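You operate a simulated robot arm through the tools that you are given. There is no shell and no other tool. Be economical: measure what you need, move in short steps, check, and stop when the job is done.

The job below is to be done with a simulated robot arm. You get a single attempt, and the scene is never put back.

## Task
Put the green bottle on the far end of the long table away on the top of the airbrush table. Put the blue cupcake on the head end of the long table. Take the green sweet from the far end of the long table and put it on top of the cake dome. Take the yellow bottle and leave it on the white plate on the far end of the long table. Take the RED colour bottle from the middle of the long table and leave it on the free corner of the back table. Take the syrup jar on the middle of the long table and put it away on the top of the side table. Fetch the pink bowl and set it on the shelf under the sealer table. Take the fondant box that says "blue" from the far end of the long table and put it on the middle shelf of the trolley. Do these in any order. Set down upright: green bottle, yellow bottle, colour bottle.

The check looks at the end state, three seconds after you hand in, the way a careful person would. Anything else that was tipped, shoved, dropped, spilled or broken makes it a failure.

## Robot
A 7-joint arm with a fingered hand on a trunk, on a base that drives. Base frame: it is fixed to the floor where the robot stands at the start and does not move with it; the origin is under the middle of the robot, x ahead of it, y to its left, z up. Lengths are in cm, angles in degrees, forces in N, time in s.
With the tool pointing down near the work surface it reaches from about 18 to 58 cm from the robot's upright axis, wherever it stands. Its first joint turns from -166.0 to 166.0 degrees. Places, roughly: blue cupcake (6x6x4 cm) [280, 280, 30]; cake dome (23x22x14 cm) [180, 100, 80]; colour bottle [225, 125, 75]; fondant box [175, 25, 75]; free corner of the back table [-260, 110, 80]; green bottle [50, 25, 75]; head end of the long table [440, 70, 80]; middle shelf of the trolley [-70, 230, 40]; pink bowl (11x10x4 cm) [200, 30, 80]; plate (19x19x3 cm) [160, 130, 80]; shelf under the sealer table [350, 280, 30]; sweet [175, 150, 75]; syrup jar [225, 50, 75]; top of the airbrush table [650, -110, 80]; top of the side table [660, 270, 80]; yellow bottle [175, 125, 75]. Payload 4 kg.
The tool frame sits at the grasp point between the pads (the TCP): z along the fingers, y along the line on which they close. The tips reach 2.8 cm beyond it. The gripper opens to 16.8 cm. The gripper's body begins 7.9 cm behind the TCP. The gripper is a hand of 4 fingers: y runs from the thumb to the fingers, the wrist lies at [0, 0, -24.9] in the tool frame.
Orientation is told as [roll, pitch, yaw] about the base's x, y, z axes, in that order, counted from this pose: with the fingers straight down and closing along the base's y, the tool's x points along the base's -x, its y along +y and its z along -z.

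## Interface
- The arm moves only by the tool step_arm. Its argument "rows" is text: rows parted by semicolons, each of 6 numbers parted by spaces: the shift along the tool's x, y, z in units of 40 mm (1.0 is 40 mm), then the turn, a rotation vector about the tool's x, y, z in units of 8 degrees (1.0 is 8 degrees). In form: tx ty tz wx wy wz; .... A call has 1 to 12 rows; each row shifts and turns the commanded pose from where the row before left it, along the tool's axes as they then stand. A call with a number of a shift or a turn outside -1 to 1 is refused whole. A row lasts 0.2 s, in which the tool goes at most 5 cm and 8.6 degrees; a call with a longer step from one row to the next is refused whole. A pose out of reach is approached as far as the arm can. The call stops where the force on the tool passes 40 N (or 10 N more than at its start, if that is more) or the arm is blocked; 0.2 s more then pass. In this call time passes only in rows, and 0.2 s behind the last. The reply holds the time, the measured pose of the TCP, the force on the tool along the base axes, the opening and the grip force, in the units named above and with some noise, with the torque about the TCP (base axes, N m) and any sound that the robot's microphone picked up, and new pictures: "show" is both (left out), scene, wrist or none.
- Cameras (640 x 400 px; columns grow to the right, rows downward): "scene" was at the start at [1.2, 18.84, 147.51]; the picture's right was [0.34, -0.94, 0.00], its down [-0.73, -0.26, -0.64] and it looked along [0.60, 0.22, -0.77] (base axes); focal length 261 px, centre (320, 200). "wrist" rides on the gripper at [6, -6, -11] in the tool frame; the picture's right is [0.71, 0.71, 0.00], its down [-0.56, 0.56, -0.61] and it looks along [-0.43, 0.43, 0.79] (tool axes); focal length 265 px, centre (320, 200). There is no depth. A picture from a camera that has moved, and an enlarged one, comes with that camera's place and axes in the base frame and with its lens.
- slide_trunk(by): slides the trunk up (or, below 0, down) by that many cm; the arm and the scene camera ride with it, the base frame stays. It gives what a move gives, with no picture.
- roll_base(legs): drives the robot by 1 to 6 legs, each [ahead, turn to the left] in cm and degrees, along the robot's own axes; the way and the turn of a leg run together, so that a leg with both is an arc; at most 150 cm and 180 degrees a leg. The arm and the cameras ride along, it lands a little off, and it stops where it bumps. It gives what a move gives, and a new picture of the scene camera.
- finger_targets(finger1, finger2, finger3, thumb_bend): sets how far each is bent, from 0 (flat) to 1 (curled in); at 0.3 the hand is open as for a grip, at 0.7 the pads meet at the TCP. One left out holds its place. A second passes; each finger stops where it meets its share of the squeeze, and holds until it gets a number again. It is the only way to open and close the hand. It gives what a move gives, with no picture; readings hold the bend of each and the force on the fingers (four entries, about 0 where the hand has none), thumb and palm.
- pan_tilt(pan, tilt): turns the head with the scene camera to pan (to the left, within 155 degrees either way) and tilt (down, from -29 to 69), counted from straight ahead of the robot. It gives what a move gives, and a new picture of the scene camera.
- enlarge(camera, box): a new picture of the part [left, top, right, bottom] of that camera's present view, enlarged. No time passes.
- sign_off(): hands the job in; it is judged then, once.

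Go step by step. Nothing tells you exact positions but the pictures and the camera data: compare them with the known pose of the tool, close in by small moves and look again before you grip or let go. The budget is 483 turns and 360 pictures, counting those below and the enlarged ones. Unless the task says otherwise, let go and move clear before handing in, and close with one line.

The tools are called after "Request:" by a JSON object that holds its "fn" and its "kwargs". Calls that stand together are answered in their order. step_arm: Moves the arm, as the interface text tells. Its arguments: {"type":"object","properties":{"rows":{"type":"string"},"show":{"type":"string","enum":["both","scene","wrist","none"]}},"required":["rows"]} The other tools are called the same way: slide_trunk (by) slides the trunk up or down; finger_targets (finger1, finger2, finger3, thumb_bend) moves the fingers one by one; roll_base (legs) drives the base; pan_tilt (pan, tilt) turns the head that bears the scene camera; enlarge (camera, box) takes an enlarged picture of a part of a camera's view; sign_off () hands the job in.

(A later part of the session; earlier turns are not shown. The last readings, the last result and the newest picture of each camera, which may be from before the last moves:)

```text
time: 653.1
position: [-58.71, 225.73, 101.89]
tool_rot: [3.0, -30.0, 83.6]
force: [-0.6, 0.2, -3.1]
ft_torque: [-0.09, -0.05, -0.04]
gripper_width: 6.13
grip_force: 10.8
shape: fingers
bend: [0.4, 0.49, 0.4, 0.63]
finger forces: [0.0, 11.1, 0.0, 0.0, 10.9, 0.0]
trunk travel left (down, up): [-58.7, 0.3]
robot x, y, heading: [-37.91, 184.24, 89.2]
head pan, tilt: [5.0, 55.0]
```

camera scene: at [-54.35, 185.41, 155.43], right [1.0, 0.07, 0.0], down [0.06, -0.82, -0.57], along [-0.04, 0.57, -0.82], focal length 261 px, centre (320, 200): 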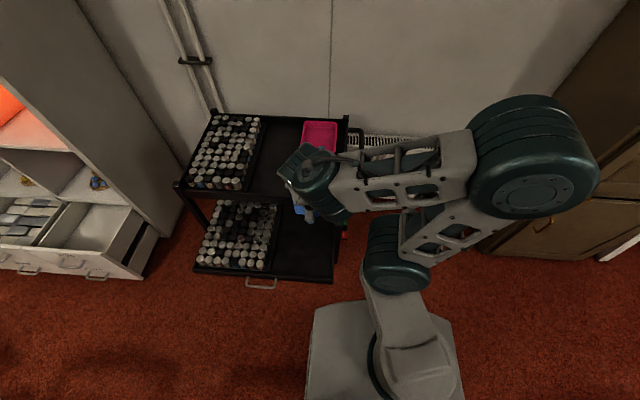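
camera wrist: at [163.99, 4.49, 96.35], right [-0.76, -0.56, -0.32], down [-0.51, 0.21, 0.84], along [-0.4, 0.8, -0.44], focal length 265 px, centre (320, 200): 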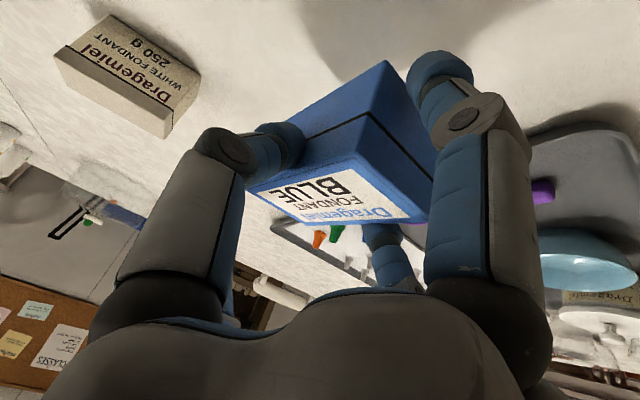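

Request:
{"fn": "slide_trunk", "kwargs": {"by": -40}}

Request:
{"fn": "pan_tilt", "kwargs": {"pan": 8, "tilt": 50}}

Request:
{"fn": "enlarge", "kwargs": {"camera": "wrist", "box": [0, 0, 640, 400]}}

```text
time: 657.0
position: [-58.61, 225.79, 61.9]
tool_rot: [3.0, -29.9, 83.7]
force: [0.1, 0.5, -3.1]
ft_torque: [-0.04, 0.01, -0.02]
gripper_width: 6.13
grip_force: 11.3
shape: fingers
bend: [0.4, 0.49, 0.4, 0.63]
finger forces: [0.1, 11.1, 0.1, 0.0, 10.9, 0.1]
trunk travel left (down, up): [-18.7, 40.3]
robot x, y, heading: [-37.31, 183.71, 89.2]
head pan, tilt: [5.0, 55.0]
```

```text
time: 657.6
position: [-58.67, 225.86, 61.94]
tool_rot: [3.1, -30.0, 83.5]
force: [-0.9, 0.9, -2.7]
ft_torque: [-0.09, -0.02, 0.01]
gripper_width: 6.15
grip_force: 10.4
shape: fingers
bend: [0.4, 0.49, 0.4, 0.63]
finger forces: [0.1, 11.1, 0.0, 0.0, 10.9, 0.0]
trunk travel left (down, up): [-18.7, 40.3]
robot x, y, heading: [-37.3, 184.05, 89.2]
head pan, tilt: [8.0, 50.0]
camera scene: at [-54.78, 185.85, 116.08], right [0.99, 0.13, 0.0], down [0.1, -0.76, -0.64], along [-0.08, 0.64, -0.77], focal length 261 px, centre (320, 200)
```

scene: 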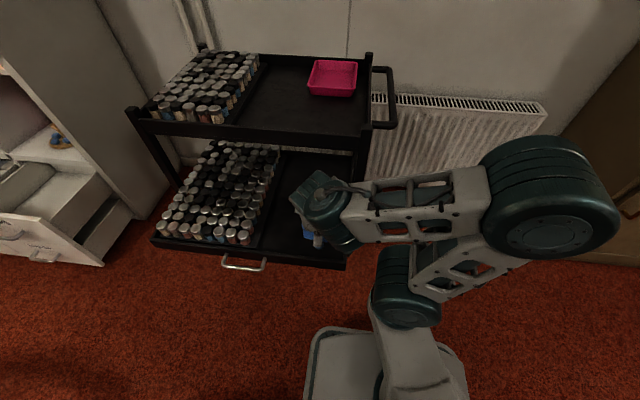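

```text
1.00 times, centred on (320, 200) of wrist (not enlarged: the box is as wide or as high as the picture)
camera zoom: at [-53.23, 214.62, 68.22], right [-0.77, -0.55, -0.32], down [-0.5, 0.22, 0.84], along [-0.39, 0.81, -0.44], focal length 265 px, centre (320, 200)
```

zoom: 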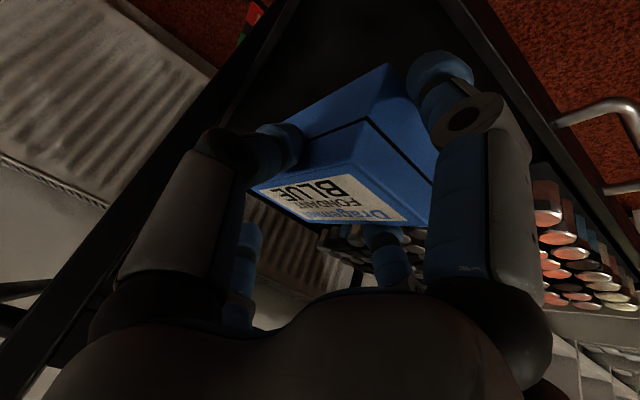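

Request:
{"fn": "step_arm", "kwargs": {"rows": "-0.53 0.69 0.3 0 0 0;-0.53 0.69 0.3 0 0 0;0.25 0 0.43 0 0 0;0.25 0 0.43 0 0 0;0.25 0 0.43 0 0 0;0.25 0 0.43 0 0 0"}}

```text
time: 659.0
position: [-64.07, 231.17, 54.25]
tool_rot: [3.0, -30.0, 83.5]
force: [0.1, 0.9, -2.3]
ft_torque: [0.0, -0.02, 0.01]
gripper_width: 6.11
grip_force: 11.4
shape: fingers
bend: [0.4, 0.49, 0.4, 0.63]
finger forces: [0.0, 11.3, 0.0, 0.1, 11.2, 0.0]
trunk travel left (down, up): [-18.7, 40.3]
robot x, y, heading: [-37.42, 183.96, 89.3]
head pan, tilt: [8.0, 50.0]
camera scene: at [-54.77, 185.84, 116.08], right [0.99, 0.13, 0.0], down [0.1, -0.76, -0.64], along [-0.08, 0.64, -0.77], focal length 261 px, centre (320, 200)
camera wrist: at [-58.64, 220.0, 60.61], right [-0.77, -0.55, -0.32], down [-0.5, 0.22, 0.84], along [-0.39, 0.81, -0.44], focal length 265 px, centre (320, 200)
```

scene: 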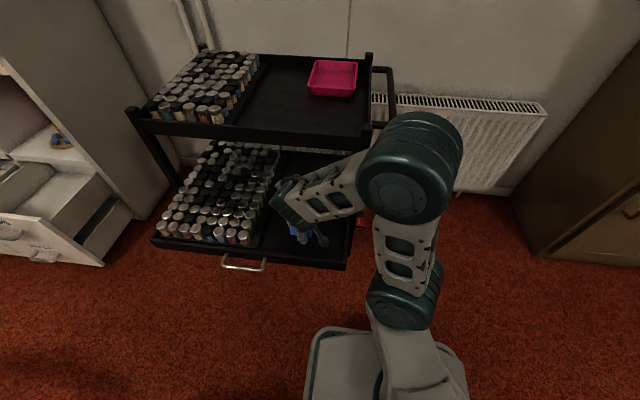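
wrist: 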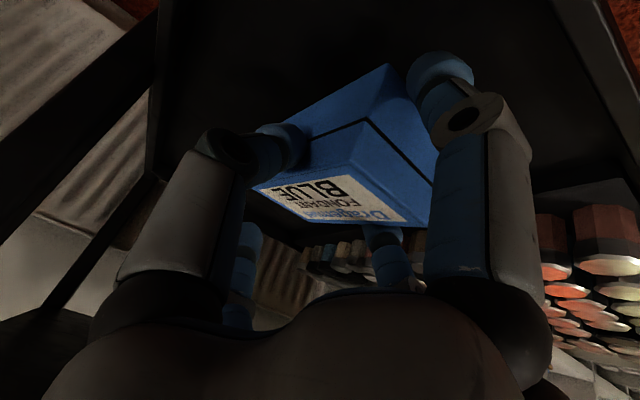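

Request:
{"fn": "step_arm", "kwargs": {"rows": "0.2 0 0.35 0 0 0;0.1 0 0.17 0 0 0;0.1 0 0.17 0 0 0", "show": "none"}}

Request:
{"fn": "step_arm", "kwargs": {"rows": "0.06 0 0.1 0 0 0;0.06 0 0.1 0 0 0", "show": "none"}}

Request:
{"fn": "step_arm", "kwargs": {"rows": "0.06 0 0.1 0 0 0;0.06 0 0.1 0 0 0", "show": "wrist"}}

```text
time: 659.8
position: [-64.19, 231.21, 51.24]
tool_rot: [3.3, -30.2, 83.3]
force: [3.2, -0.6, 12.4]
ft_torque: [-0.16, 0.29, -0.06]
gripper_width: 6.1
grip_force: 14.2
shape: fingers
bend: [0.4, 0.49, 0.4, 0.63]
finger forces: [4.7, 10.8, 0.0, 0.0, 13.7, 0.0]
trunk travel left (down, up): [-18.7, 40.3]
robot x, y, heading: [-37.49, 184.29, 89.5]
head pan, tilt: [8.0, 50.0]
```

```text
time: 660.3
position: [-64.29, 231.56, 50.95]
tool_rot: [3.7, -30.8, 82.9]
force: [3.8, -0.1, 25.7]
ft_torque: [-0.89, -0.06, 0.13]
gripper_width: 5.49
grip_force: 20.4
shape: fingers
bend: [0.42, 0.48, 0.4, 0.63]
finger forces: [17.6, 12.7, 0.1, 0.1, 12.0, 0.1]
trunk travel left (down, up): [-18.7, 40.3]
robot x, y, heading: [-37.54, 183.78, 89.1]
head pan, tilt: [8.0, 50.0]
stopped in row 2: the force on the tool passed its limit at 44 N (the readings are from after the stop); the commanded pose is now the measured one
```

```text
time: 660.7
position: [-64.25, 231.75, 51.13]
tool_rot: [4.0, -31.3, 82.5]
force: [3.4, 1.6, 24.5]
ft_torque: [-0.69, -0.12, 0.18]
gripper_width: 5.37
grip_force: 21.3
shape: fingers
bend: [0.43, 0.48, 0.4, 0.63]
finger forces: [18.0, 12.6, 0.0, 0.0, 12.0, 0.0]
trunk travel left (down, up): [-18.7, 40.3]
robot x, y, heading: [-37.31, 184.12, 89.1]
head pan, tilt: [8.0, 50.0]
stopped in row 1: the force on the tool passed its limit at 43 N (the readings are from after the stop); the commanded pose is now the measured one
camera wrist: at [-58.93, 220.45, 57.04], right [-0.78, -0.53, -0.32], down [-0.49, 0.21, 0.85], along [-0.39, 0.82, -0.42], focal length 265 px, centre (320, 200)
```

wrist: 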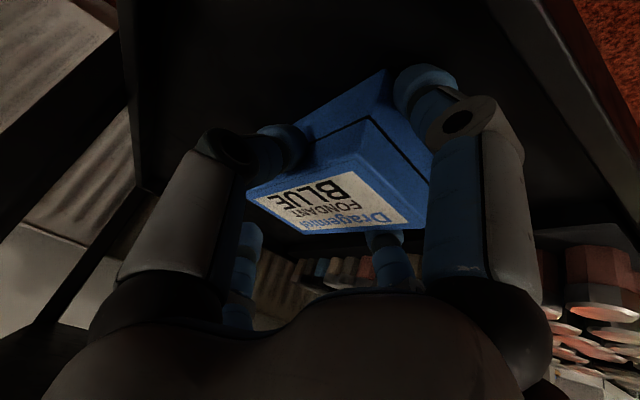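

The box rests on the shelf. I ease off and open.

Request:
{"fn": "step_arm", "kwargs": {"rows": "-0.03 0 -0.05 0 0 0", "show": "none"}}

Request:
{"fn": "finger_targets", "kwargs": {"finger1": 0.4, "finger2": 0.42, "finger3": 0.3, "thumb_bend": 0.47}}

Request:
{"fn": "step_arm", "kwargs": {"rows": "-0.1 0 -0.17 0 0 0;-0.2 0 -0.35 0 0 0;-0.3 0 -0.52 0 0 0"}}

```text
time: 661.1
position: [-64.32, 231.59, 51.14]
tool_rot: [3.6, -30.8, 82.9]
force: [1.4, 1.5, 13.8]
ft_torque: [-0.04, 0.09, -0.01]
gripper_width: 5.39
grip_force: 16.1
shape: fingers
bend: [0.43, 0.48, 0.4, 0.63]
finger forces: [7.1, 11.6, 0.1, 0.1, 13.2, 0.0]
trunk travel left (down, up): [-18.7, 40.3]
robot x, y, heading: [-37.16, 183.66, 89.1]
head pan, tilt: [8.0, 50.0]
```

```text
time: 662.1
position: [-64.35, 231.79, 51.07]
tool_rot: [3.7, -30.8, 83.0]
force: [0.6, -0.8, 7.9]
ft_torque: [-0.35, -0.02, 0.03]
gripper_width: 7.16
grip_force: 4.1
shape: fingers
bend: [0.43, 0.42, 0.3, 0.47]
finger forces: [8.6, 0.0, 0.0, 0.0, 0.0, 0.1]
trunk travel left (down, up): [-18.7, 40.3]
robot x, y, heading: [-37.41, 184.25, 89.1]
head pan, tilt: [8.0, 50.0]
```

```text
time: 662.9
position: [-64.2, 231.63, 55.84]
tool_rot: [3.8, -30.7, 82.8]
force: [0.2, -0.7, 0.6]
ft_torque: [-0.01, 0.01, -0.02]
gripper_width: 7.75
grip_force: 0.0
shape: fingers
bend: [0.4, 0.42, 0.3, 0.47]
finger forces: [0.0, 0.1, 0.0, 0.0, 0.0, 0.1]
trunk travel left (down, up): [-18.7, 40.3]
robot x, y, heading: [-37.16, 183.74, 89.3]
head pan, tilt: [8.0, 50.0]
camera scene: at [-54.78, 185.86, 116.07], right [0.99, 0.13, 0.0], down [0.1, -0.76, -0.64], along [-0.08, 0.64, -0.77], focal length 261 px, centre (320, 200)
camera wrist: at [-58.78, 220.24, 61.99], right [-0.78, -0.54, -0.32], down [-0.5, 0.21, 0.84], along [-0.39, 0.82, -0.43], focal length 265 px, centre (320, 200)
```

scene: 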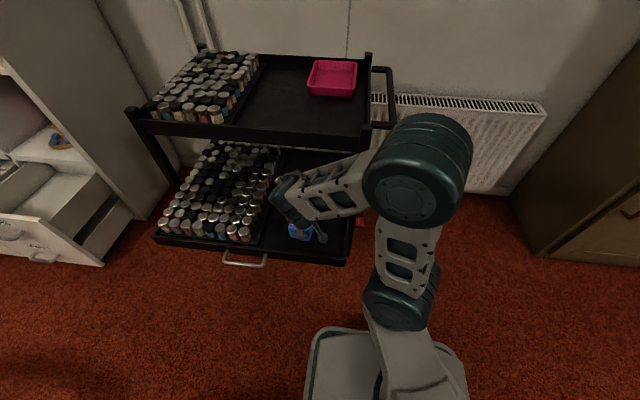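
wrist: 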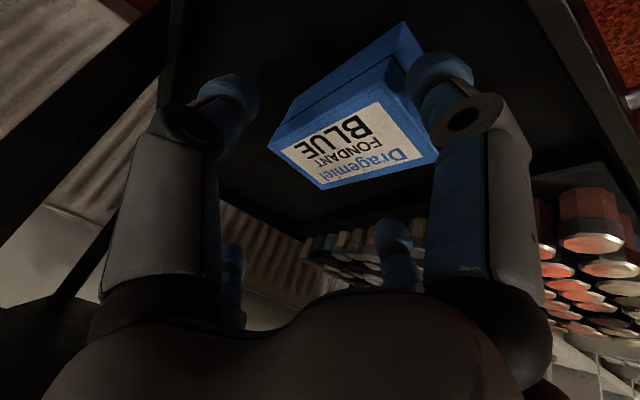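

Box placed on the trolley's middle shelf. I back off and raise the trunk; last is the lemon syrup jar.

Request:
{"fn": "step_arm", "kwargs": {"rows": "-0.4 0 -0.69 0 0 0;-0.3 0 -0.52 0 0 0", "show": "none"}}

Request:
{"fn": "roll_base", "kwargs": {"legs": [[-26, 0]]}}

Request:
{"fn": "slide_trunk", "kwargs": {"by": 40}}

Request:
{"fn": "enlarge", "kwargs": {"camera": "scene", "box": [120, 40, 440, 240]}}

```text
time: 663.5
position: [-63.88, 231.6, 61.41]
tool_rot: [3.6, -30.7, 82.9]
force: [-0.2, -1.0, -0.4]
ft_torque: [-0.03, -0.02, 0.02]
gripper_width: 7.72
grip_force: 0.1
shape: fingers
bend: [0.4, 0.42, 0.3, 0.47]
finger forces: [0.1, 0.0, 0.0, 0.0, 0.0, 0.0]
trunk travel left (down, up): [-18.7, 40.3]
robot x, y, heading: [-37.64, 184.34, 89.3]
head pan, tilt: [8.0, 50.0]
```

```text
time: 665.4
position: [-64.23, 205.32, 61.4]
tool_rot: [3.7, -30.8, 82.9]
force: [-0.6, -0.3, -0.9]
ft_torque: [-0.01, 0.0, 0.04]
gripper_width: 7.73
grip_force: 0.0
shape: fingers
bend: [0.4, 0.42, 0.3, 0.47]
finger forces: [0.1, 0.0, 0.1, 0.1, 0.0, 0.0]
trunk travel left (down, up): [-18.7, 40.3]
robot x, y, heading: [-37.84, 158.05, 89.4]
head pan, tilt: [8.0, 50.0]
camera scene: at [-55.12, 159.59, 116.08], right [0.99, 0.13, 0.0], down [0.1, -0.76, -0.64], along [-0.08, 0.64, -0.77], focal length 261 px, centre (320, 200)
```

scene: 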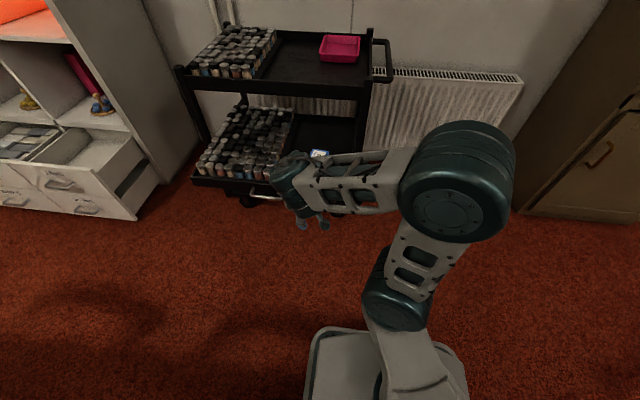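

```text
time: 669.2
position: [-64.21, 205.21, 101.35]
tool_rot: [3.7, -30.8, 82.9]
force: [0.0, -0.1, 0.5]
ft_torque: [0.0, 0.01, -0.03]
gripper_width: 7.74
grip_force: 0.0
shape: fingers
bend: [0.4, 0.42, 0.3, 0.47]
finger forces: [0.1, 0.1, 0.0, 0.0, 0.0, 0.1]
trunk travel left (down, up): [-58.7, 0.3]
robot x, y, heading: [-37.56, 157.78, 89.5]
head pan, tilt: [8.0, 50.0]
```

```text
2.00 times, centred on (280, 140) of scene
camera zoom: at [-55.13, 159.59, 156.08], right [0.99, 0.13, 0.0], down [0.1, -0.76, -0.64], along [-0.08, 0.64, -0.77], focal length 523 px, centre (400, 320)
```

zoom: 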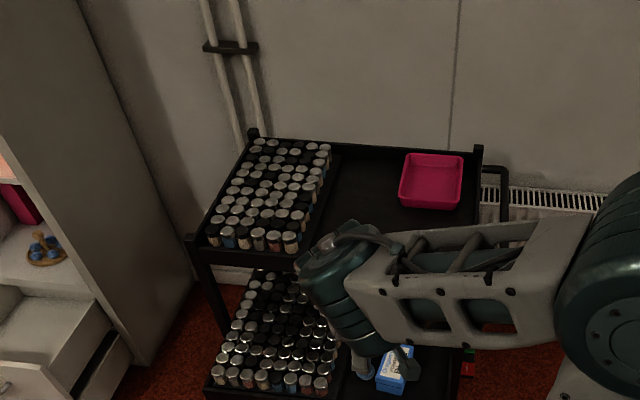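

Request:
{"fn": "step_arm", "kwargs": {"rows": "0 0 0 0 0.94 0;0 0 0 0 0.94 0;0 0 0 0 0.94 0;0 0 0 0 0.98 0;0.5 -0.7 0 0 0 0;0.5 -0.7 0 0 0 0", "show": "none"}}

Request:
{"fn": "roll_base", "kwargs": {"legs": [[0, -90], [10, 0], [0, -90], [150, 0], [66, 0], [0, 90]]}}

Request:
{"fn": "roll_base", "kwargs": {"legs": [[113, 0], [113, 0], [0, 90]]}}

Request:
{"fn": "pan_tilt", "kwargs": {"pan": 0, "tilt": 60}}

```text
time: 670.6
position: [-58.93, 200.59, 101.06]
tool_rot: [3.3, -0.4, 84.8]
force: [0.3, -0.5, 0.4]
ft_torque: [0.01, -0.02, 0.01]
gripper_width: 7.74
grip_force: 0.1
shape: fingers
bend: [0.4, 0.42, 0.3, 0.47]
finger forces: [0.1, 0.0, 0.0, 0.0, 0.0, 0.0]
trunk travel left (down, up): [-58.7, 0.3]
robot x, y, heading: [-37.86, 157.67, 89.6]
head pan, tilt: [8.0, 50.0]
```

```text
time: 693.6
position: [4.43, -40.52, 101.23]
tool_rot: [3.0, -0.4, -9.2]
force: [0.2, -0.4, 0.1]
ft_torque: [-0.01, -0.02, -0.03]
gripper_width: 7.75
grip_force: 0.1
shape: fingers
bend: [0.4, 0.42, 0.3, 0.47]
finger forces: [0.0, 0.1, 0.0, 0.0, 0.0, 0.0]
trunk travel left (down, up): [-58.7, 0.3]
robot x, y, heading: [-39.5, -58.67, -4.7]
head pan, tilt: [8.0, 50.0]
camera scene: at [-36.66, -41.65, 156.08], right [0.06, -1.0, 0.0], down [-0.76, -0.04, -0.64], along [0.64, 0.04, -0.77], focal length 261 px, centre (320, 200)
```

scene: 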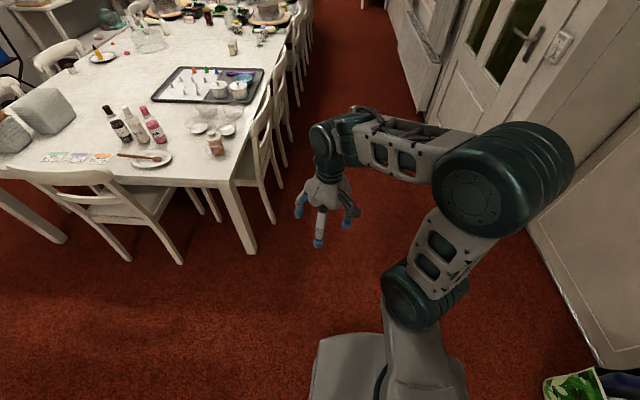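

```text
time: 708.5
position: [167.27, -29.92, 101.04]
tool_rot: [3.1, -0.4, 81.5]
force: [0.2, 0.5, -0.9]
ft_torque: [-0.04, -0.03, 0.02]
gripper_width: 7.75
grip_force: 0.0
shape: fingers
bend: [0.4, 0.42, 0.3, 0.47]
finger forces: [0.1, 0.0, 0.1, 0.0, 0.0, 0.0]
trunk travel left (down, up): [-58.7, 0.3]
robot x, y, heading: [186.02, -73.73, 86.0]
head pan, tilt: [8.0, 50.0]
camera scene: at [168.88, -71.07, 156.08], right [1.0, 0.07, 0.0], down [0.05, -0.76, -0.64], along [-0.04, 0.64, -0.77], focal length 261 px, centre (320, 200)
```

scene: 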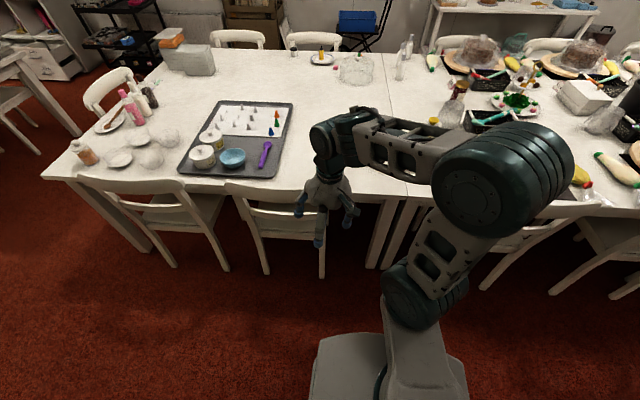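

```text
time: 709.3
position: [167.24, -29.85, 101.0]
tool_rot: [3.2, -0.4, 81.6]
force: [0.0, -0.5, -0.7]
ft_torque: [-0.02, 0.01, -0.01]
gripper_width: 7.74
grip_force: 0.1
shape: fingers
bend: [0.4, 0.42, 0.3, 0.47]
finger forces: [0.0, 0.0, 0.0, 0.0, 0.1, 0.0]
trunk travel left (down, up): [-58.7, 0.3]
robot x, y, heading: [186.1, -73.92, 86.0]
head pan, tilt: [0.0, 60.0]
camera scene: at [169.9, -72.1, 154.83], right [1.0, -0.07, 0.0], down [-0.06, -0.86, -0.5], along [0.03, 0.5, -0.87], focal length 261 px, centre (320, 200)
```

scene: 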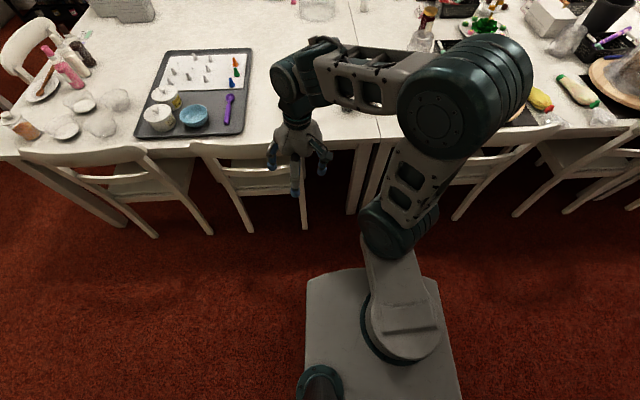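

Request:
{"fn": "roll_base", "kwargs": {"legs": [[0, -12], [40, 0], [0, 16], [10, 0]]}}

Request:
{"fn": "step_arm", "kwargs": {"rows": "0 0 -0.2 0.4 0 0;0 0 -0.2 0 0 -0.4;0.5 0.6 0 0 0 0;0.3 0.6 0 0 0 0;0 0.8 0 0 0 0", "show": "scene"}}

```text
time: 714.2
position: [175.29, 17.52, 101.03]
tool_rot: [3.1, -0.4, 85.5]
force: [0.2, 0.0, -0.2]
ft_torque: [0.0, 0.0, 0.0]
gripper_width: 7.75
grip_force: 0.0
shape: fingers
bend: [0.4, 0.42, 0.3, 0.47]
finger forces: [0.1, 0.0, 0.0, 0.0, 0.1, 0.0]
trunk travel left (down, up): [-58.7, 0.3]
robot x, y, heading: [197.42, -25.21, 89.9]
head pan, tilt: [0.0, 60.0]
camera scene: at [180.8, -24.46, 154.82], right [1.0, 0.0, 0.0], down [0.0, -0.87, -0.5], along [0.0, 0.5, -0.87], focal length 261 px, centre (320, 200)
```

scene: 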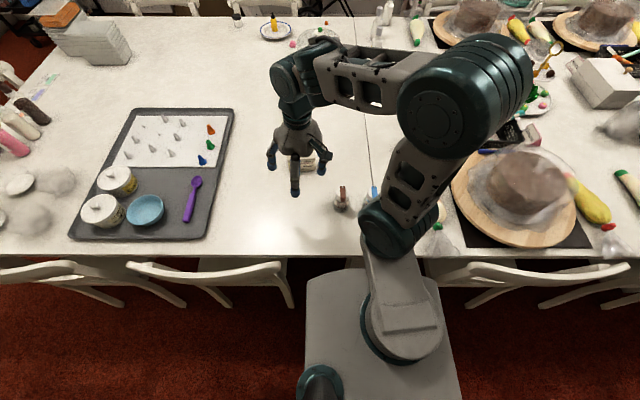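

```text
time: 715.4
position: [167.27, 14.32, 102.64]
tool_rot: [-0.1, -0.4, 88.7]
force: [0.8, 0.4, 0.3]
ft_torque: [0.02, 0.01, 0.01]
gripper_width: 7.76
grip_force: 0.1
shape: fingers
bend: [0.4, 0.42, 0.3, 0.47]
finger forces: [0.0, 0.1, 0.0, 0.0, 0.0, 0.1]
trunk travel left (down, up): [-58.7, 0.3]
robot x, y, heading: [197.18, -25.5, 90.0]
head pan, tilt: [0.0, 60.0]
camera scene: at [180.74, -24.57, 154.82], right [1.0, 0.0, 0.0], down [0.0, -0.87, -0.5], along [0.0, 0.5, -0.87], focal length 261 px, centre (320, 200)
```

scene: 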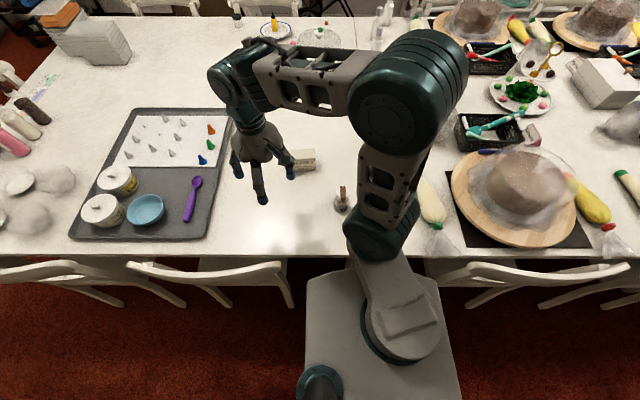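

I tilt the hand 25° and swing over to the jar at about (217, 43).

Request:
{"fn": "finger_targets", "kwargs": {"finger1": 0.46, "finger2": 0.42, "finger3": 0.4, "thumb_bend": 0.42}}

Request:
{"fn": "step_arm", "kwargs": {"rows": "0 0 0 0 -0.8 0;0 0 0 0 -0.8 0;0 0 0 0 -0.8 0;0 0 0 0 -0.7 0;-0.4 -0.88 0.19 0 0 0;-0.4 -0.88 0.19 0 0 0;-0.4 -0.88 0.19 0 0 0;-0.4 -0.88 0.19 0 0 0;-0.4 -0.88 0.19 0 0 0;-0.4 -0.88 0.19 0 0 0;-0.4 -0.88 0.19 0 0 0", "show": "none"}}

Request:
{"fn": "step_arm", "kwargs": {"rows": "-0.4 -0.88 0.19 0 0 0;-0.4 -0.88 0.19 0 0 0;-0.4 -0.88 0.19 0 0 0;-0.4 -0.88 0.19 0 0 0;-0.4 -0.88 0.19 0 0 0;-0.3 -0.6 0.14 0 0 0"}}

```text
time: 716.4
position: [167.39, 14.32, 102.68]
tool_rot: [-0.1, -0.4, 88.7]
force: [-0.4, 0.8, 0.2]
ft_torque: [0.01, 0.03, 0.02]
gripper_width: 7.57
grip_force: 0.1
shape: fingers
bend: [0.46, 0.42, 0.4, 0.42]
finger forces: [0.0, 0.1, 0.0, 0.0, 0.0, 0.1]
trunk travel left (down, up): [-58.7, 0.3]
robot x, y, heading: [196.89, -24.99, 89.9]
head pan, tilt: [0.0, 60.0]
```

```text
time: 718.8
position: [192.3, 26.3, 102.54]
tool_rot: [0.0, -25.2, 88.8]
force: [-1.3, 0.2, 0.6]
ft_torque: [-0.03, -0.02, -0.01]
gripper_width: 7.58
grip_force: 0.0
shape: fingers
bend: [0.46, 0.42, 0.4, 0.42]
finger forces: [0.0, 0.0, 0.1, 0.0, 0.1, 0.1]
trunk travel left (down, up): [-58.7, 0.3]
robot x, y, heading: [197.21, -24.84, 90.0]
head pan, tilt: [0.0, 60.0]
```

```text
time: 720.2
position: [212.55, 36.08, 102.55]
tool_rot: [-0.1, -25.2, 88.9]
force: [1.0, 0.2, -0.6]
ft_torque: [0.01, 0.01, 0.01]
gripper_width: 7.59
grip_force: 0.0
shape: fingers
bend: [0.46, 0.42, 0.4, 0.42]
finger forces: [0.0, 0.1, 0.0, 0.0, 0.0, 0.0]
trunk travel left (down, up): [-58.7, 0.3]
robot x, y, heading: [197.13, -25.49, 89.7]
head pan, tilt: [0.0, 60.0]
camera scene: at [180.86, -24.55, 154.83], right [1.0, 0.0, 0.0], down [0.0, -0.87, -0.5], along [0.0, 0.5, -0.87], focal length 261 px, centre (320, 200)
camera wrist: at [218.39, 25.81, 110.13], right [-0.72, -0.62, -0.3], down [-0.55, 0.26, 0.79], along [-0.42, 0.74, -0.53], focal length 265 px, centre (320, 200)
```

scene: 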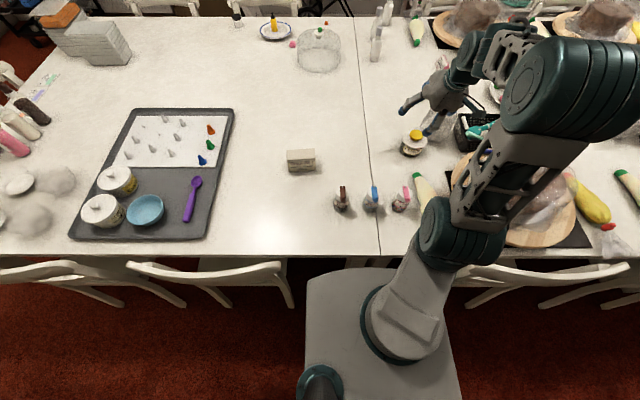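
wrist: 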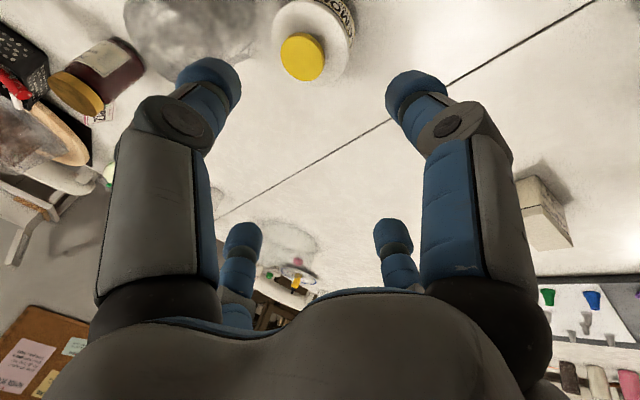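

Jar at (216, 43). I move over it and descend partway.

Request:
{"fn": "step_arm", "kwargs": {"rows": "-0.62 -0.43 0.29 0 0 0;-0.62 -0.43 0.29 0 0 0;0.38 0 0.815 0 0 0;0.38 0 0.815 0 0 0;0.38 0 0.815 0 0 0"}}

```text
time: 721.4
position: [216.18, 41.3, 91.86]
tool_rot: [-0.1, -25.3, 88.7]
force: [0.3, 1.2, -0.1]
ft_torque: [0.03, 0.01, 0.01]
gripper_width: 7.6
grip_force: 0.0
shape: fingers
bend: [0.46, 0.42, 0.4, 0.42]
finger forces: [0.0, 0.0, 0.1, 0.0, 0.0, 0.0]
trunk travel left (down, up): [-58.7, 0.3]
robot x, y, heading: [197.29, -24.93, 90.3]
head pan, tilt: [0.0, 60.0]
camera scene: at [180.84, -24.53, 154.83], right [1.0, 0.0, 0.0], down [0.0, -0.87, -0.5], along [0.0, 0.5, -0.87], focal length 261 px, centre (320, 200)
camera wrist: at [222.04, 31.05, 99.35], right [-0.72, -0.62, -0.3], down [-0.55, 0.25, 0.79], along [-0.42, 0.74, -0.53], focal length 265 px, centre (320, 200)
```

scene: 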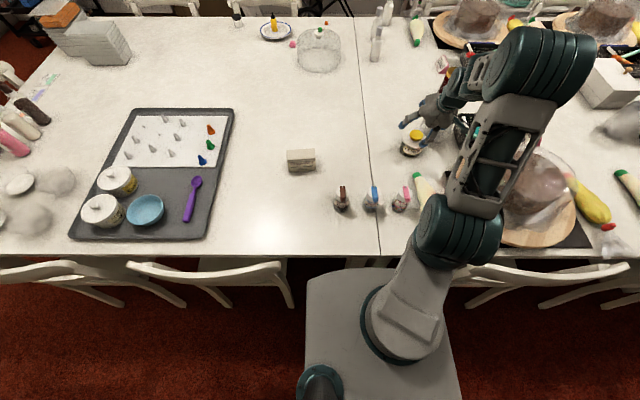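
wrist: 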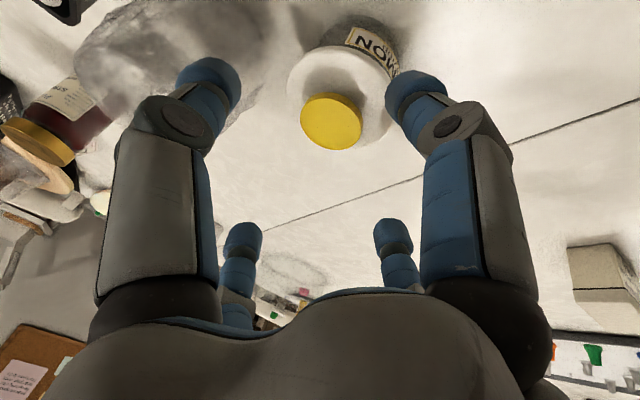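

Request:
{"fn": "finger_targets", "kwargs": {"finger1": 0.42}}

Request:
{"fn": "step_arm", "kwargs": {"rows": "0.33 -0.06 0.72 0 0 0;0.33 0 0.72 0 0 0", "show": "wrist"}}

```text
time: 722.4
position: [216.18, 41.2, 91.9]
tool_rot: [-0.1, -25.2, 88.6]
force: [-0.2, 0.4, 0.1]
ft_torque: [0.0, 0.0, -0.01]
gripper_width: 8.11
grip_force: 0.1
shape: fingers
bend: [0.42, 0.42, 0.4, 0.42]
finger forces: [0.1, 0.0, 0.0, 0.0, 0.0, 0.0]
trunk travel left (down, up): [-58.7, 0.3]
robot x, y, heading: [197.03, -25.11, 89.9]
head pan, tilt: [0.0, 60.0]
```

```text
time: 723.0
position: [216.37, 41.36, 85.51]
tool_rot: [-0.1, -25.2, 88.8]
force: [-0.3, -0.1, -0.8]
ft_torque: [0.01, 0.02, -0.01]
gripper_width: 8.11
grip_force: 0.1
shape: fingers
bend: [0.42, 0.42, 0.4, 0.42]
finger forces: [0.1, 0.0, 0.0, 0.0, 0.0, 0.1]
trunk travel left (down, up): [-58.7, 0.3]
robot x, y, heading: [197.11, -25.13, 89.6]
head pan, tilt: [0.0, 60.0]
camera wrist: at [222.22, 31.1, 93.11], right [-0.72, -0.62, -0.3], down [-0.55, 0.26, 0.79], along [-0.42, 0.74, -0.53], focal length 265 px, centre (320, 200)
```

wrist: 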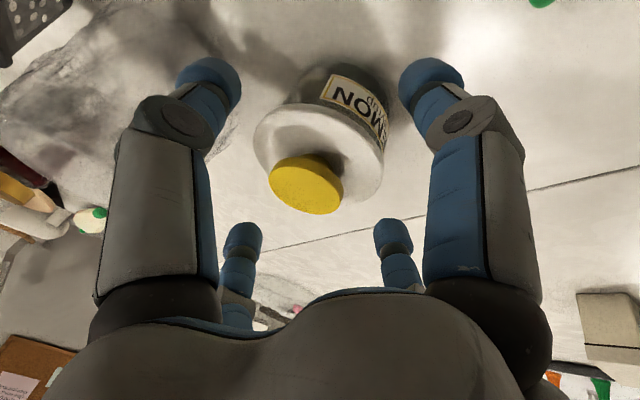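

Request:
{"fn": "step_arm", "kwargs": {"rows": "0.17 0 0.37 0 0 0;0.17 0 0.37 0 0 0", "show": "wrist"}}

```text
time: 723.6
position: [216.37, 41.36, 82.28]
tool_rot: [0.0, -25.2, 88.8]
force: [0.4, -0.4, 0.2]
ft_torque: [-0.02, -0.01, -0.01]
gripper_width: 8.14
grip_force: 0.1
shape: fingers
bend: [0.42, 0.42, 0.4, 0.42]
finger forces: [0.1, 0.0, 0.0, 0.1, 0.1, 0.0]
trunk travel left (down, up): [-58.7, 0.3]
robot x, y, heading: [197.08, -24.96, 90.0]
head pan, tilt: [0.0, 60.0]
camera wrist: at [222.17, 31.14, 89.84], right [-0.72, -0.62, -0.3], down [-0.55, 0.26, 0.79], along [-0.42, 0.74, -0.53], focal length 265 px, centre (320, 200)
```

wrist: 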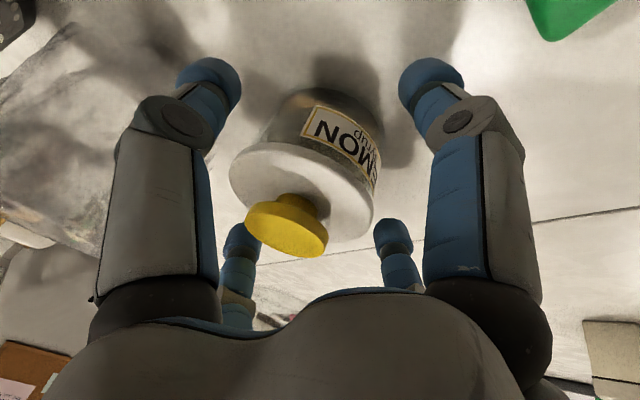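

Request:
{"fn": "step_arm", "kwargs": {"rows": "0.08 0 0.18 0 0 0", "show": "none"}}

Request:
{"fn": "finger_targets", "kwargs": {"finger2": 0.68, "thumb_bend": 0.68}}

Request:
{"fn": "enlarge", "kwargs": {"camera": "wrist", "box": [0, 0, 640, 400]}}

```text
time: 724.0
position: [216.34, 41.44, 81.47]
tool_rot: [-0.1, -25.2, 88.7]
force: [-0.7, -0.1, -0.7]
ft_torque: [0.02, -0.02, 0.01]
gripper_width: 8.13
grip_force: 0.0
shape: fingers
bend: [0.42, 0.42, 0.4, 0.42]
finger forces: [0.0, 0.0, 0.0, 0.1, 0.0, 0.1]
trunk travel left (down, up): [-58.7, 0.3]
robot x, y, heading: [196.98, -25.38, 89.9]
head pan, tilt: [0.0, 60.0]
```

```text
time: 725.0
position: [216.33, 41.47, 81.53]
tool_rot: [-0.1, -25.2, 88.7]
force: [-0.3, -0.2, 0.7]
ft_torque: [0.09, 0.05, 0.02]
gripper_width: 6.0
grip_force: 11.9
shape: fingers
bend: [0.42, 0.46, 0.4, 0.6]
finger forces: [0.0, 12.3, 0.1, 0.1, 11.4, 0.0]
trunk travel left (down, up): [-58.7, 0.3]
robot x, y, heading: [197.17, -25.39, 89.9]
head pan, tilt: [0.0, 60.0]
heard: snap
```

```text
1.00 times, centred on (320, 200) of wrist (not enlarged: the box is as wide or as high as the picture)
camera zoom: at [222.19, 31.17, 89.05], right [-0.72, -0.62, -0.3], down [-0.55, 0.26, 0.79], along [-0.42, 0.74, -0.53], focal length 265 px, centre (320, 200)
```

zoom: 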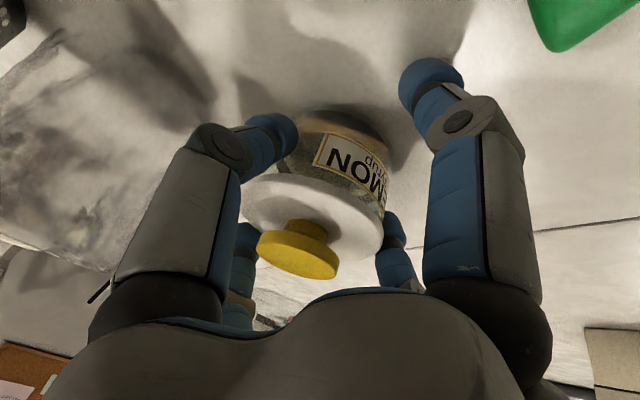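

I heard a snap. I look closely at the jar before doing anything else.

Request:
{"fn": "enlarge", "kwargs": {"camera": "wrist", "box": [220, 80, 440, 300]}}

Request:
{"fn": "enlarge", "kwargs": {"camera": "scene", "box": [360, 90, 488, 250]}}

```text
1.82 times, centred on (330, 190) of wrist
camera zoom: at [222.19, 31.17, 89.05], right [-0.72, -0.62, -0.3], down [-0.55, 0.26, 0.79], along [-0.42, 0.74, -0.53], focal length 483 px, centre (302, 218)
```

zoom: 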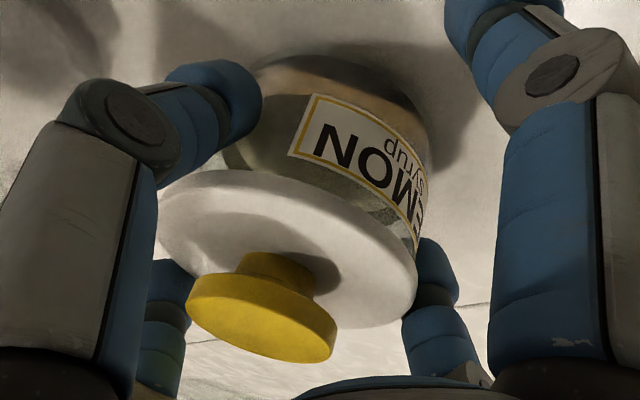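

```text
2.50 times, centred on (424, 170) of scene
camera zoom: at [180.83, -24.57, 154.83], right [1.0, 0.0, 0.0], down [0.0, -0.87, -0.5], along [0.0, 0.5, -0.87], focal length 654 px, centre (60, 275)
```

zoom: 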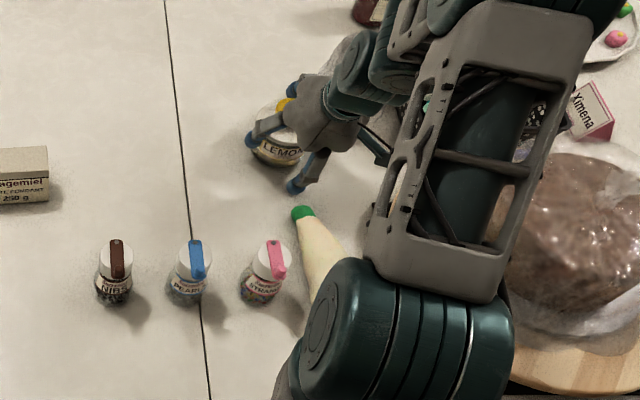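

The jar looks intact in the picture. I lift slowly and check again.

Request:
{"fn": "step_arm", "kwargs": {"rows": "-0.05 0 -0.1 0 0 0;-0.1 0 -0.22 0 0 0;-0.2 0 -0.43 0 0 0", "show": "wrist"}}

```text
time: 725.8
position: [216.38, 41.46, 84.78]
tool_rot: [-0.1, -25.2, 88.6]
force: [0.7, 0.4, -2.1]
ft_torque: [-0.06, -0.07, 0.0]
gripper_width: 5.95
grip_force: 11.2
shape: fingers
bend: [0.42, 0.46, 0.4, 0.61]
finger forces: [0.1, 11.8, 0.0, 0.0, 10.4, 0.0]
trunk travel left (down, up): [-58.7, 0.3]
robot x, y, heading: [197.12, -24.9, 89.7]
head pan, tilt: [0.0, 60.0]
camera wrist: at [222.16, 31.2, 92.31], right [-0.72, -0.62, -0.3], down [-0.55, 0.26, 0.79], along [-0.42, 0.74, -0.53], focal length 265 px, centre (320, 200)
```

wrist: 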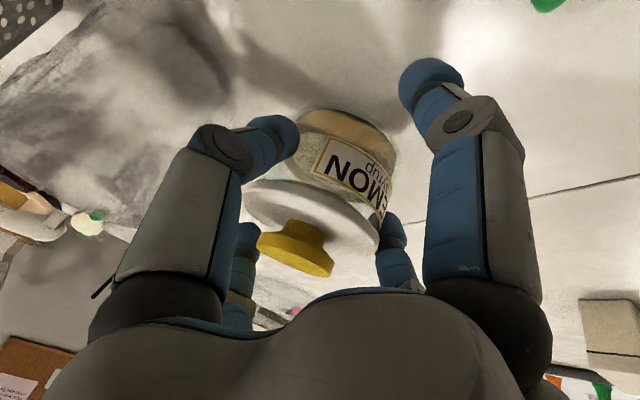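

Request:
{"fn": "step_arm", "kwargs": {"rows": "-0.2 0 -0.43 0 0 0;-0.3 0 -0.65 0 0 0;-0.3 0 -0.65 0 0 0;-0.3 0 -0.65 0 0 0;-0.3 0 -0.65 0 0 0;-0.3 0 -0.65 0 0 0", "show": "wrist"}}

```text
time: 727.2
position: [216.41, 41.37, 100.99]
tool_rot: [-0.1, -25.3, 88.7]
force: [0.7, -1.8, -3.2]
ft_torque: [-0.05, -0.04, -0.01]
gripper_width: 5.89
grip_force: 10.9
shape: fingers
bend: [0.42, 0.46, 0.4, 0.61]
finger forces: [0.1, 11.8, 0.1, 0.0, 10.2, 0.0]
trunk travel left (down, up): [-58.7, 0.3]
robot x, y, heading: [196.87, -25.32, 90.2]
head pan, tilt: [0.0, 60.0]
camera wrist: at [222.17, 31.08, 108.51], right [-0.72, -0.62, -0.3], down [-0.55, 0.26, 0.79], along [-0.42, 0.74, -0.53], focal length 265 px, centre (320, 200)
```

wrist: 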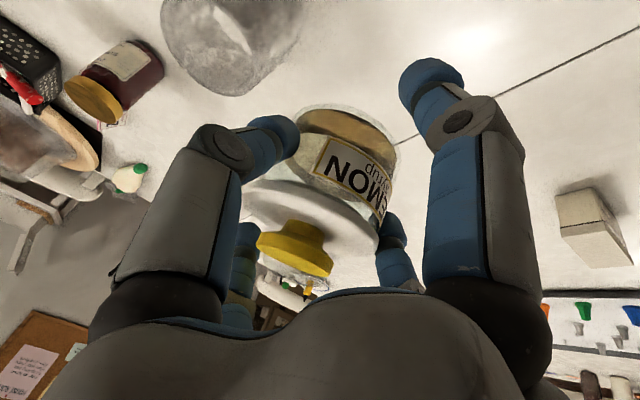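

Stable. I retract, back out and drive to the side table via the head end.

Request:
{"fn": "step_arm", "kwargs": {"rows": "0.5 0.3 -0.23 0 0 0;0.72 0.42 -0.33 0 0 0;0.72 0.42 -0.33 0 0 0;0.72 0.42 -0.33 0 0 0;0.72 0.42 -0.33 0 0 0;0.72 0.42 -0.33 0 0 0;0.72 0.42 -0.33 0 0 0;0.72 0.42 -0.33 0 0 0", "show": "none"}}

Request:
{"fn": "roll_base", "kwargs": {"legs": [[-32, 0], [0, -86], [140, 0], [0, -4], [140, 0], [95, 0]]}}

```text
time: 729.0
position: [202.85, 17.14, 100.74]
tool_rot: [-0.1, -25.3, 88.4]
force: [0.6, -0.1, -3.1]
ft_torque: [-0.08, -0.05, 0.01]
gripper_width: 5.85
grip_force: 10.7
shape: fingers
bend: [0.42, 0.46, 0.4, 0.61]
finger forces: [0.0, 11.2, 0.0, 0.1, 9.8, 0.1]
trunk travel left (down, up): [-58.7, 0.3]
robot x, y, heading: [197.15, -25.17, 89.9]
head pan, tilt: [0.0, 60.0]
```

```text
time: 753.1
position: [617.08, -65.3, 100.79]
tool_rot: [-0.2, -25.2, -2.9]
force: [-0.2, 0.5, -3.4]
ft_torque: [-0.06, 0.07, 0.0]
gripper_width: 5.81
grip_force: 9.3
shape: fingers
bend: [0.42, 0.46, 0.4, 0.62]
finger forces: [0.1, 10.5, 0.1, 0.0, 9.1, 0.1]
trunk travel left (down, up): [-58.7, 0.3]
robot x, y, heading: [574.66, -58.58, -1.7]
head pan, tilt: [0.0, 60.0]
camera scene: at [575.83, -42.42, 154.83], right [-0.03, -1.0, 0.0], down [-0.87, 0.03, -0.5], along [0.5, -0.01, -0.87], focal length 261 px, centre (320, 200)
```

scene: 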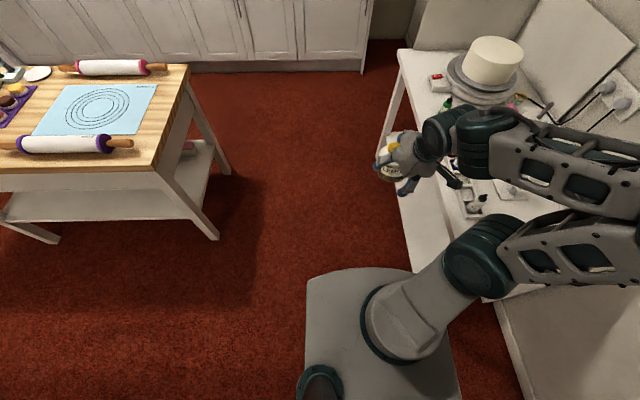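

Request:
{"fn": "roll_base", "kwargs": {"legs": [[-16, 0], [0, 90.5], [150, 0], [95, 0]]}}

Request:
{"fn": "pan_tilt", "kwargs": {"pan": -45, "tilt": 40}}

```text
time: 770.2
position: [554.77, 231.96, 100.69]
tool_rot: [-0.1, -25.2, 91.1]
force: [-0.3, -0.1, -3.3]
ft_torque: [-0.06, -0.05, 0.01]
gripper_width: 5.82
grip_force: 9.9
shape: fingers
bend: [0.42, 0.46, 0.4, 0.62]
finger forces: [0.0, 10.1, 0.0, 0.1, 8.9, 0.1]
trunk travel left (down, up): [-58.7, 0.3]
robot x, y, heading: [550.55, 189.48, 92.5]
head pan, tilt: [0.0, 60.0]
camera scene: at [534.45, 189.3, 154.83], right [1.0, 0.04, 0.0], down [0.03, -0.87, -0.5], along [-0.02, 0.5, -0.87], focal length 261 px, centre (320, 200)
```

scene: 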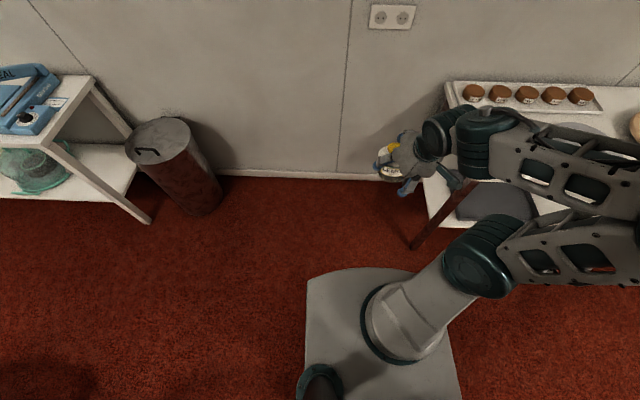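

```text
time: 771.3
position: [554.55, 231.85, 100.69]
tool_rot: [-0.1, -25.2, 91.1]
force: [-0.2, -0.1, -2.1]
ft_torque: [-0.05, -0.05, 0.01]
gripper_width: 5.86
grip_force: 9.8
shape: fingers
bend: [0.42, 0.46, 0.4, 0.62]
finger forces: [0.1, 10.3, 0.0, 0.0, 9.0, 0.1]
trunk travel left (down, up): [-58.7, 0.3]
robot x, y, heading: [550.84, 189.48, 92.1]
head pan, tilt: [-45.0, 40.0]
camera scene: at [540.48, 188.87, 157.5], right [0.73, -0.68, 0.0], down [-0.44, -0.47, -0.77], along [0.52, 0.56, -0.64], focal length 261 px, centre (320, 200)
```

scene: 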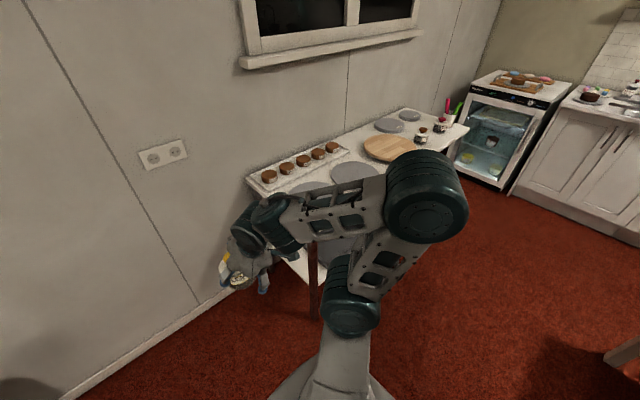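

Request:
{"fn": "roll_base", "kwargs": {"legs": [[0, -92], [95, 0], [0, 90]]}}

Request:
{"fn": "pan_tilt", "kwargs": {"pan": 0, "tilt": 50}}

```text
time: 784.0
position: [649.66, 233.99, 100.71]
tool_rot: [-0.1, -25.2, 91.0]
force: [0.1, 0.5, -3.2]
ft_torque: [-0.06, -0.08, 0.0]
gripper_width: 5.81
grip_force: 8.9
shape: fingers
bend: [0.42, 0.46, 0.4, 0.62]
finger forces: [0.0, 9.9, 0.1, 0.1, 8.8, 0.0]
trunk travel left (down, up): [-58.7, 0.3]
robot x, y, heading: [646.26, 191.65, 92.5]
head pan, tilt: [-45.0, 40.0]
camera scene: at [635.42, 190.92, 157.5], right [0.73, -0.68, 0.0], down [-0.44, -0.47, -0.77], along [0.52, 0.56, -0.64], focal length 261 px, centre (320, 200)
```

scene: 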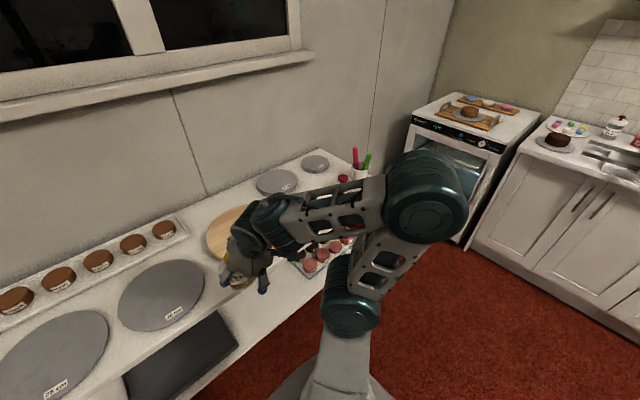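

```text
time: 785.1
position: [649.49, 233.93, 100.76]
tool_rot: [-0.1, -25.2, 91.0]
force: [0.4, -0.1, -3.9]
ft_torque: [-0.07, -0.03, 0.01]
gripper_width: 5.81
grip_force: 9.4
shape: fingers
bend: [0.42, 0.46, 0.4, 0.62]
finger forces: [0.0, 10.1, 0.1, 0.1, 8.8, 0.0]
trunk travel left (down, up): [-58.7, 0.3]
robot x, y, heading: [645.45, 191.41, 92.3]
head pan, tilt: [0.0, 50.0]
camera scene: at [629.37, 192.38, 156.08], right [1.0, 0.04, 0.0], down [0.03, -0.77, -0.64], along [-0.02, 0.64, -0.77], focal length 261 px, centre (320, 200)
```

scene: 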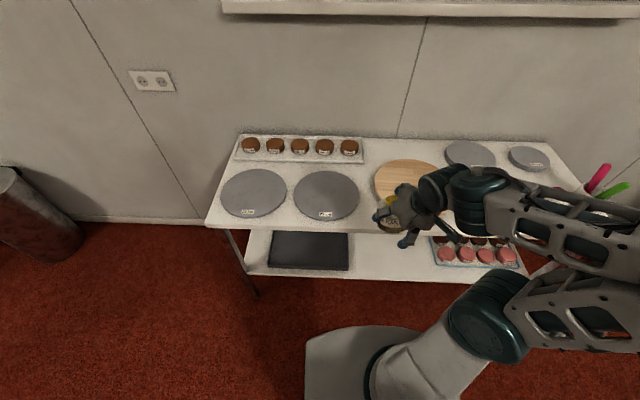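

Request:
{"fn": "enlarge", "kwargs": {"camera": "wrist", "box": [0, 0, 640, 400]}}

Request:
{"fn": "pan_tilt", "kwargs": {"pan": -25, "tilt": 50}}

```text
1.00 times, centred on (320, 200) of wrist (not enlarged: the box is as wide or as high as the picture)
camera zoom: at [655.84, 223.98, 108.23], right [-0.7, -0.65, -0.3], down [-0.56, 0.23, 0.79], along [-0.45, 0.72, -0.53], focal length 265 px, centre (320, 200)
```

zoom: 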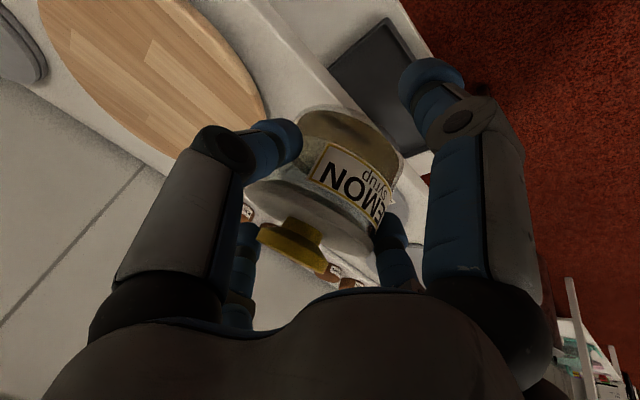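

```text
time: 786.0
position: [649.61, 233.87, 100.7]
tool_rot: [-0.2, -25.1, 91.0]
force: [0.1, -0.1, -2.5]
ft_torque: [0.0, -0.04, 0.01]
gripper_width: 5.83
grip_force: 9.9
shape: fingers
bend: [0.42, 0.46, 0.4, 0.62]
finger forces: [0.0, 9.9, 0.0, 0.0, 8.8, 0.0]
trunk travel left (down, up): [-58.7, 0.3]
robot x, y, heading: [645.44, 191.35, 92.2]
head pan, tilt: [-25.0, 50.0]
camera scene: at [632.63, 191.78, 156.08], right [0.92, -0.39, 0.0], down [-0.3, -0.71, -0.64], along [0.25, 0.59, -0.77], focal length 261 px, centre (320, 200)
```

scene: 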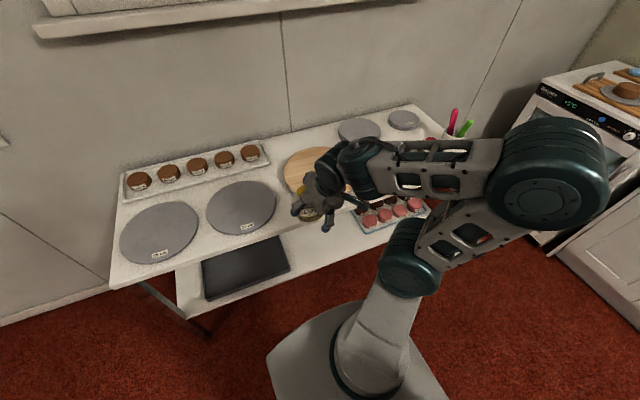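

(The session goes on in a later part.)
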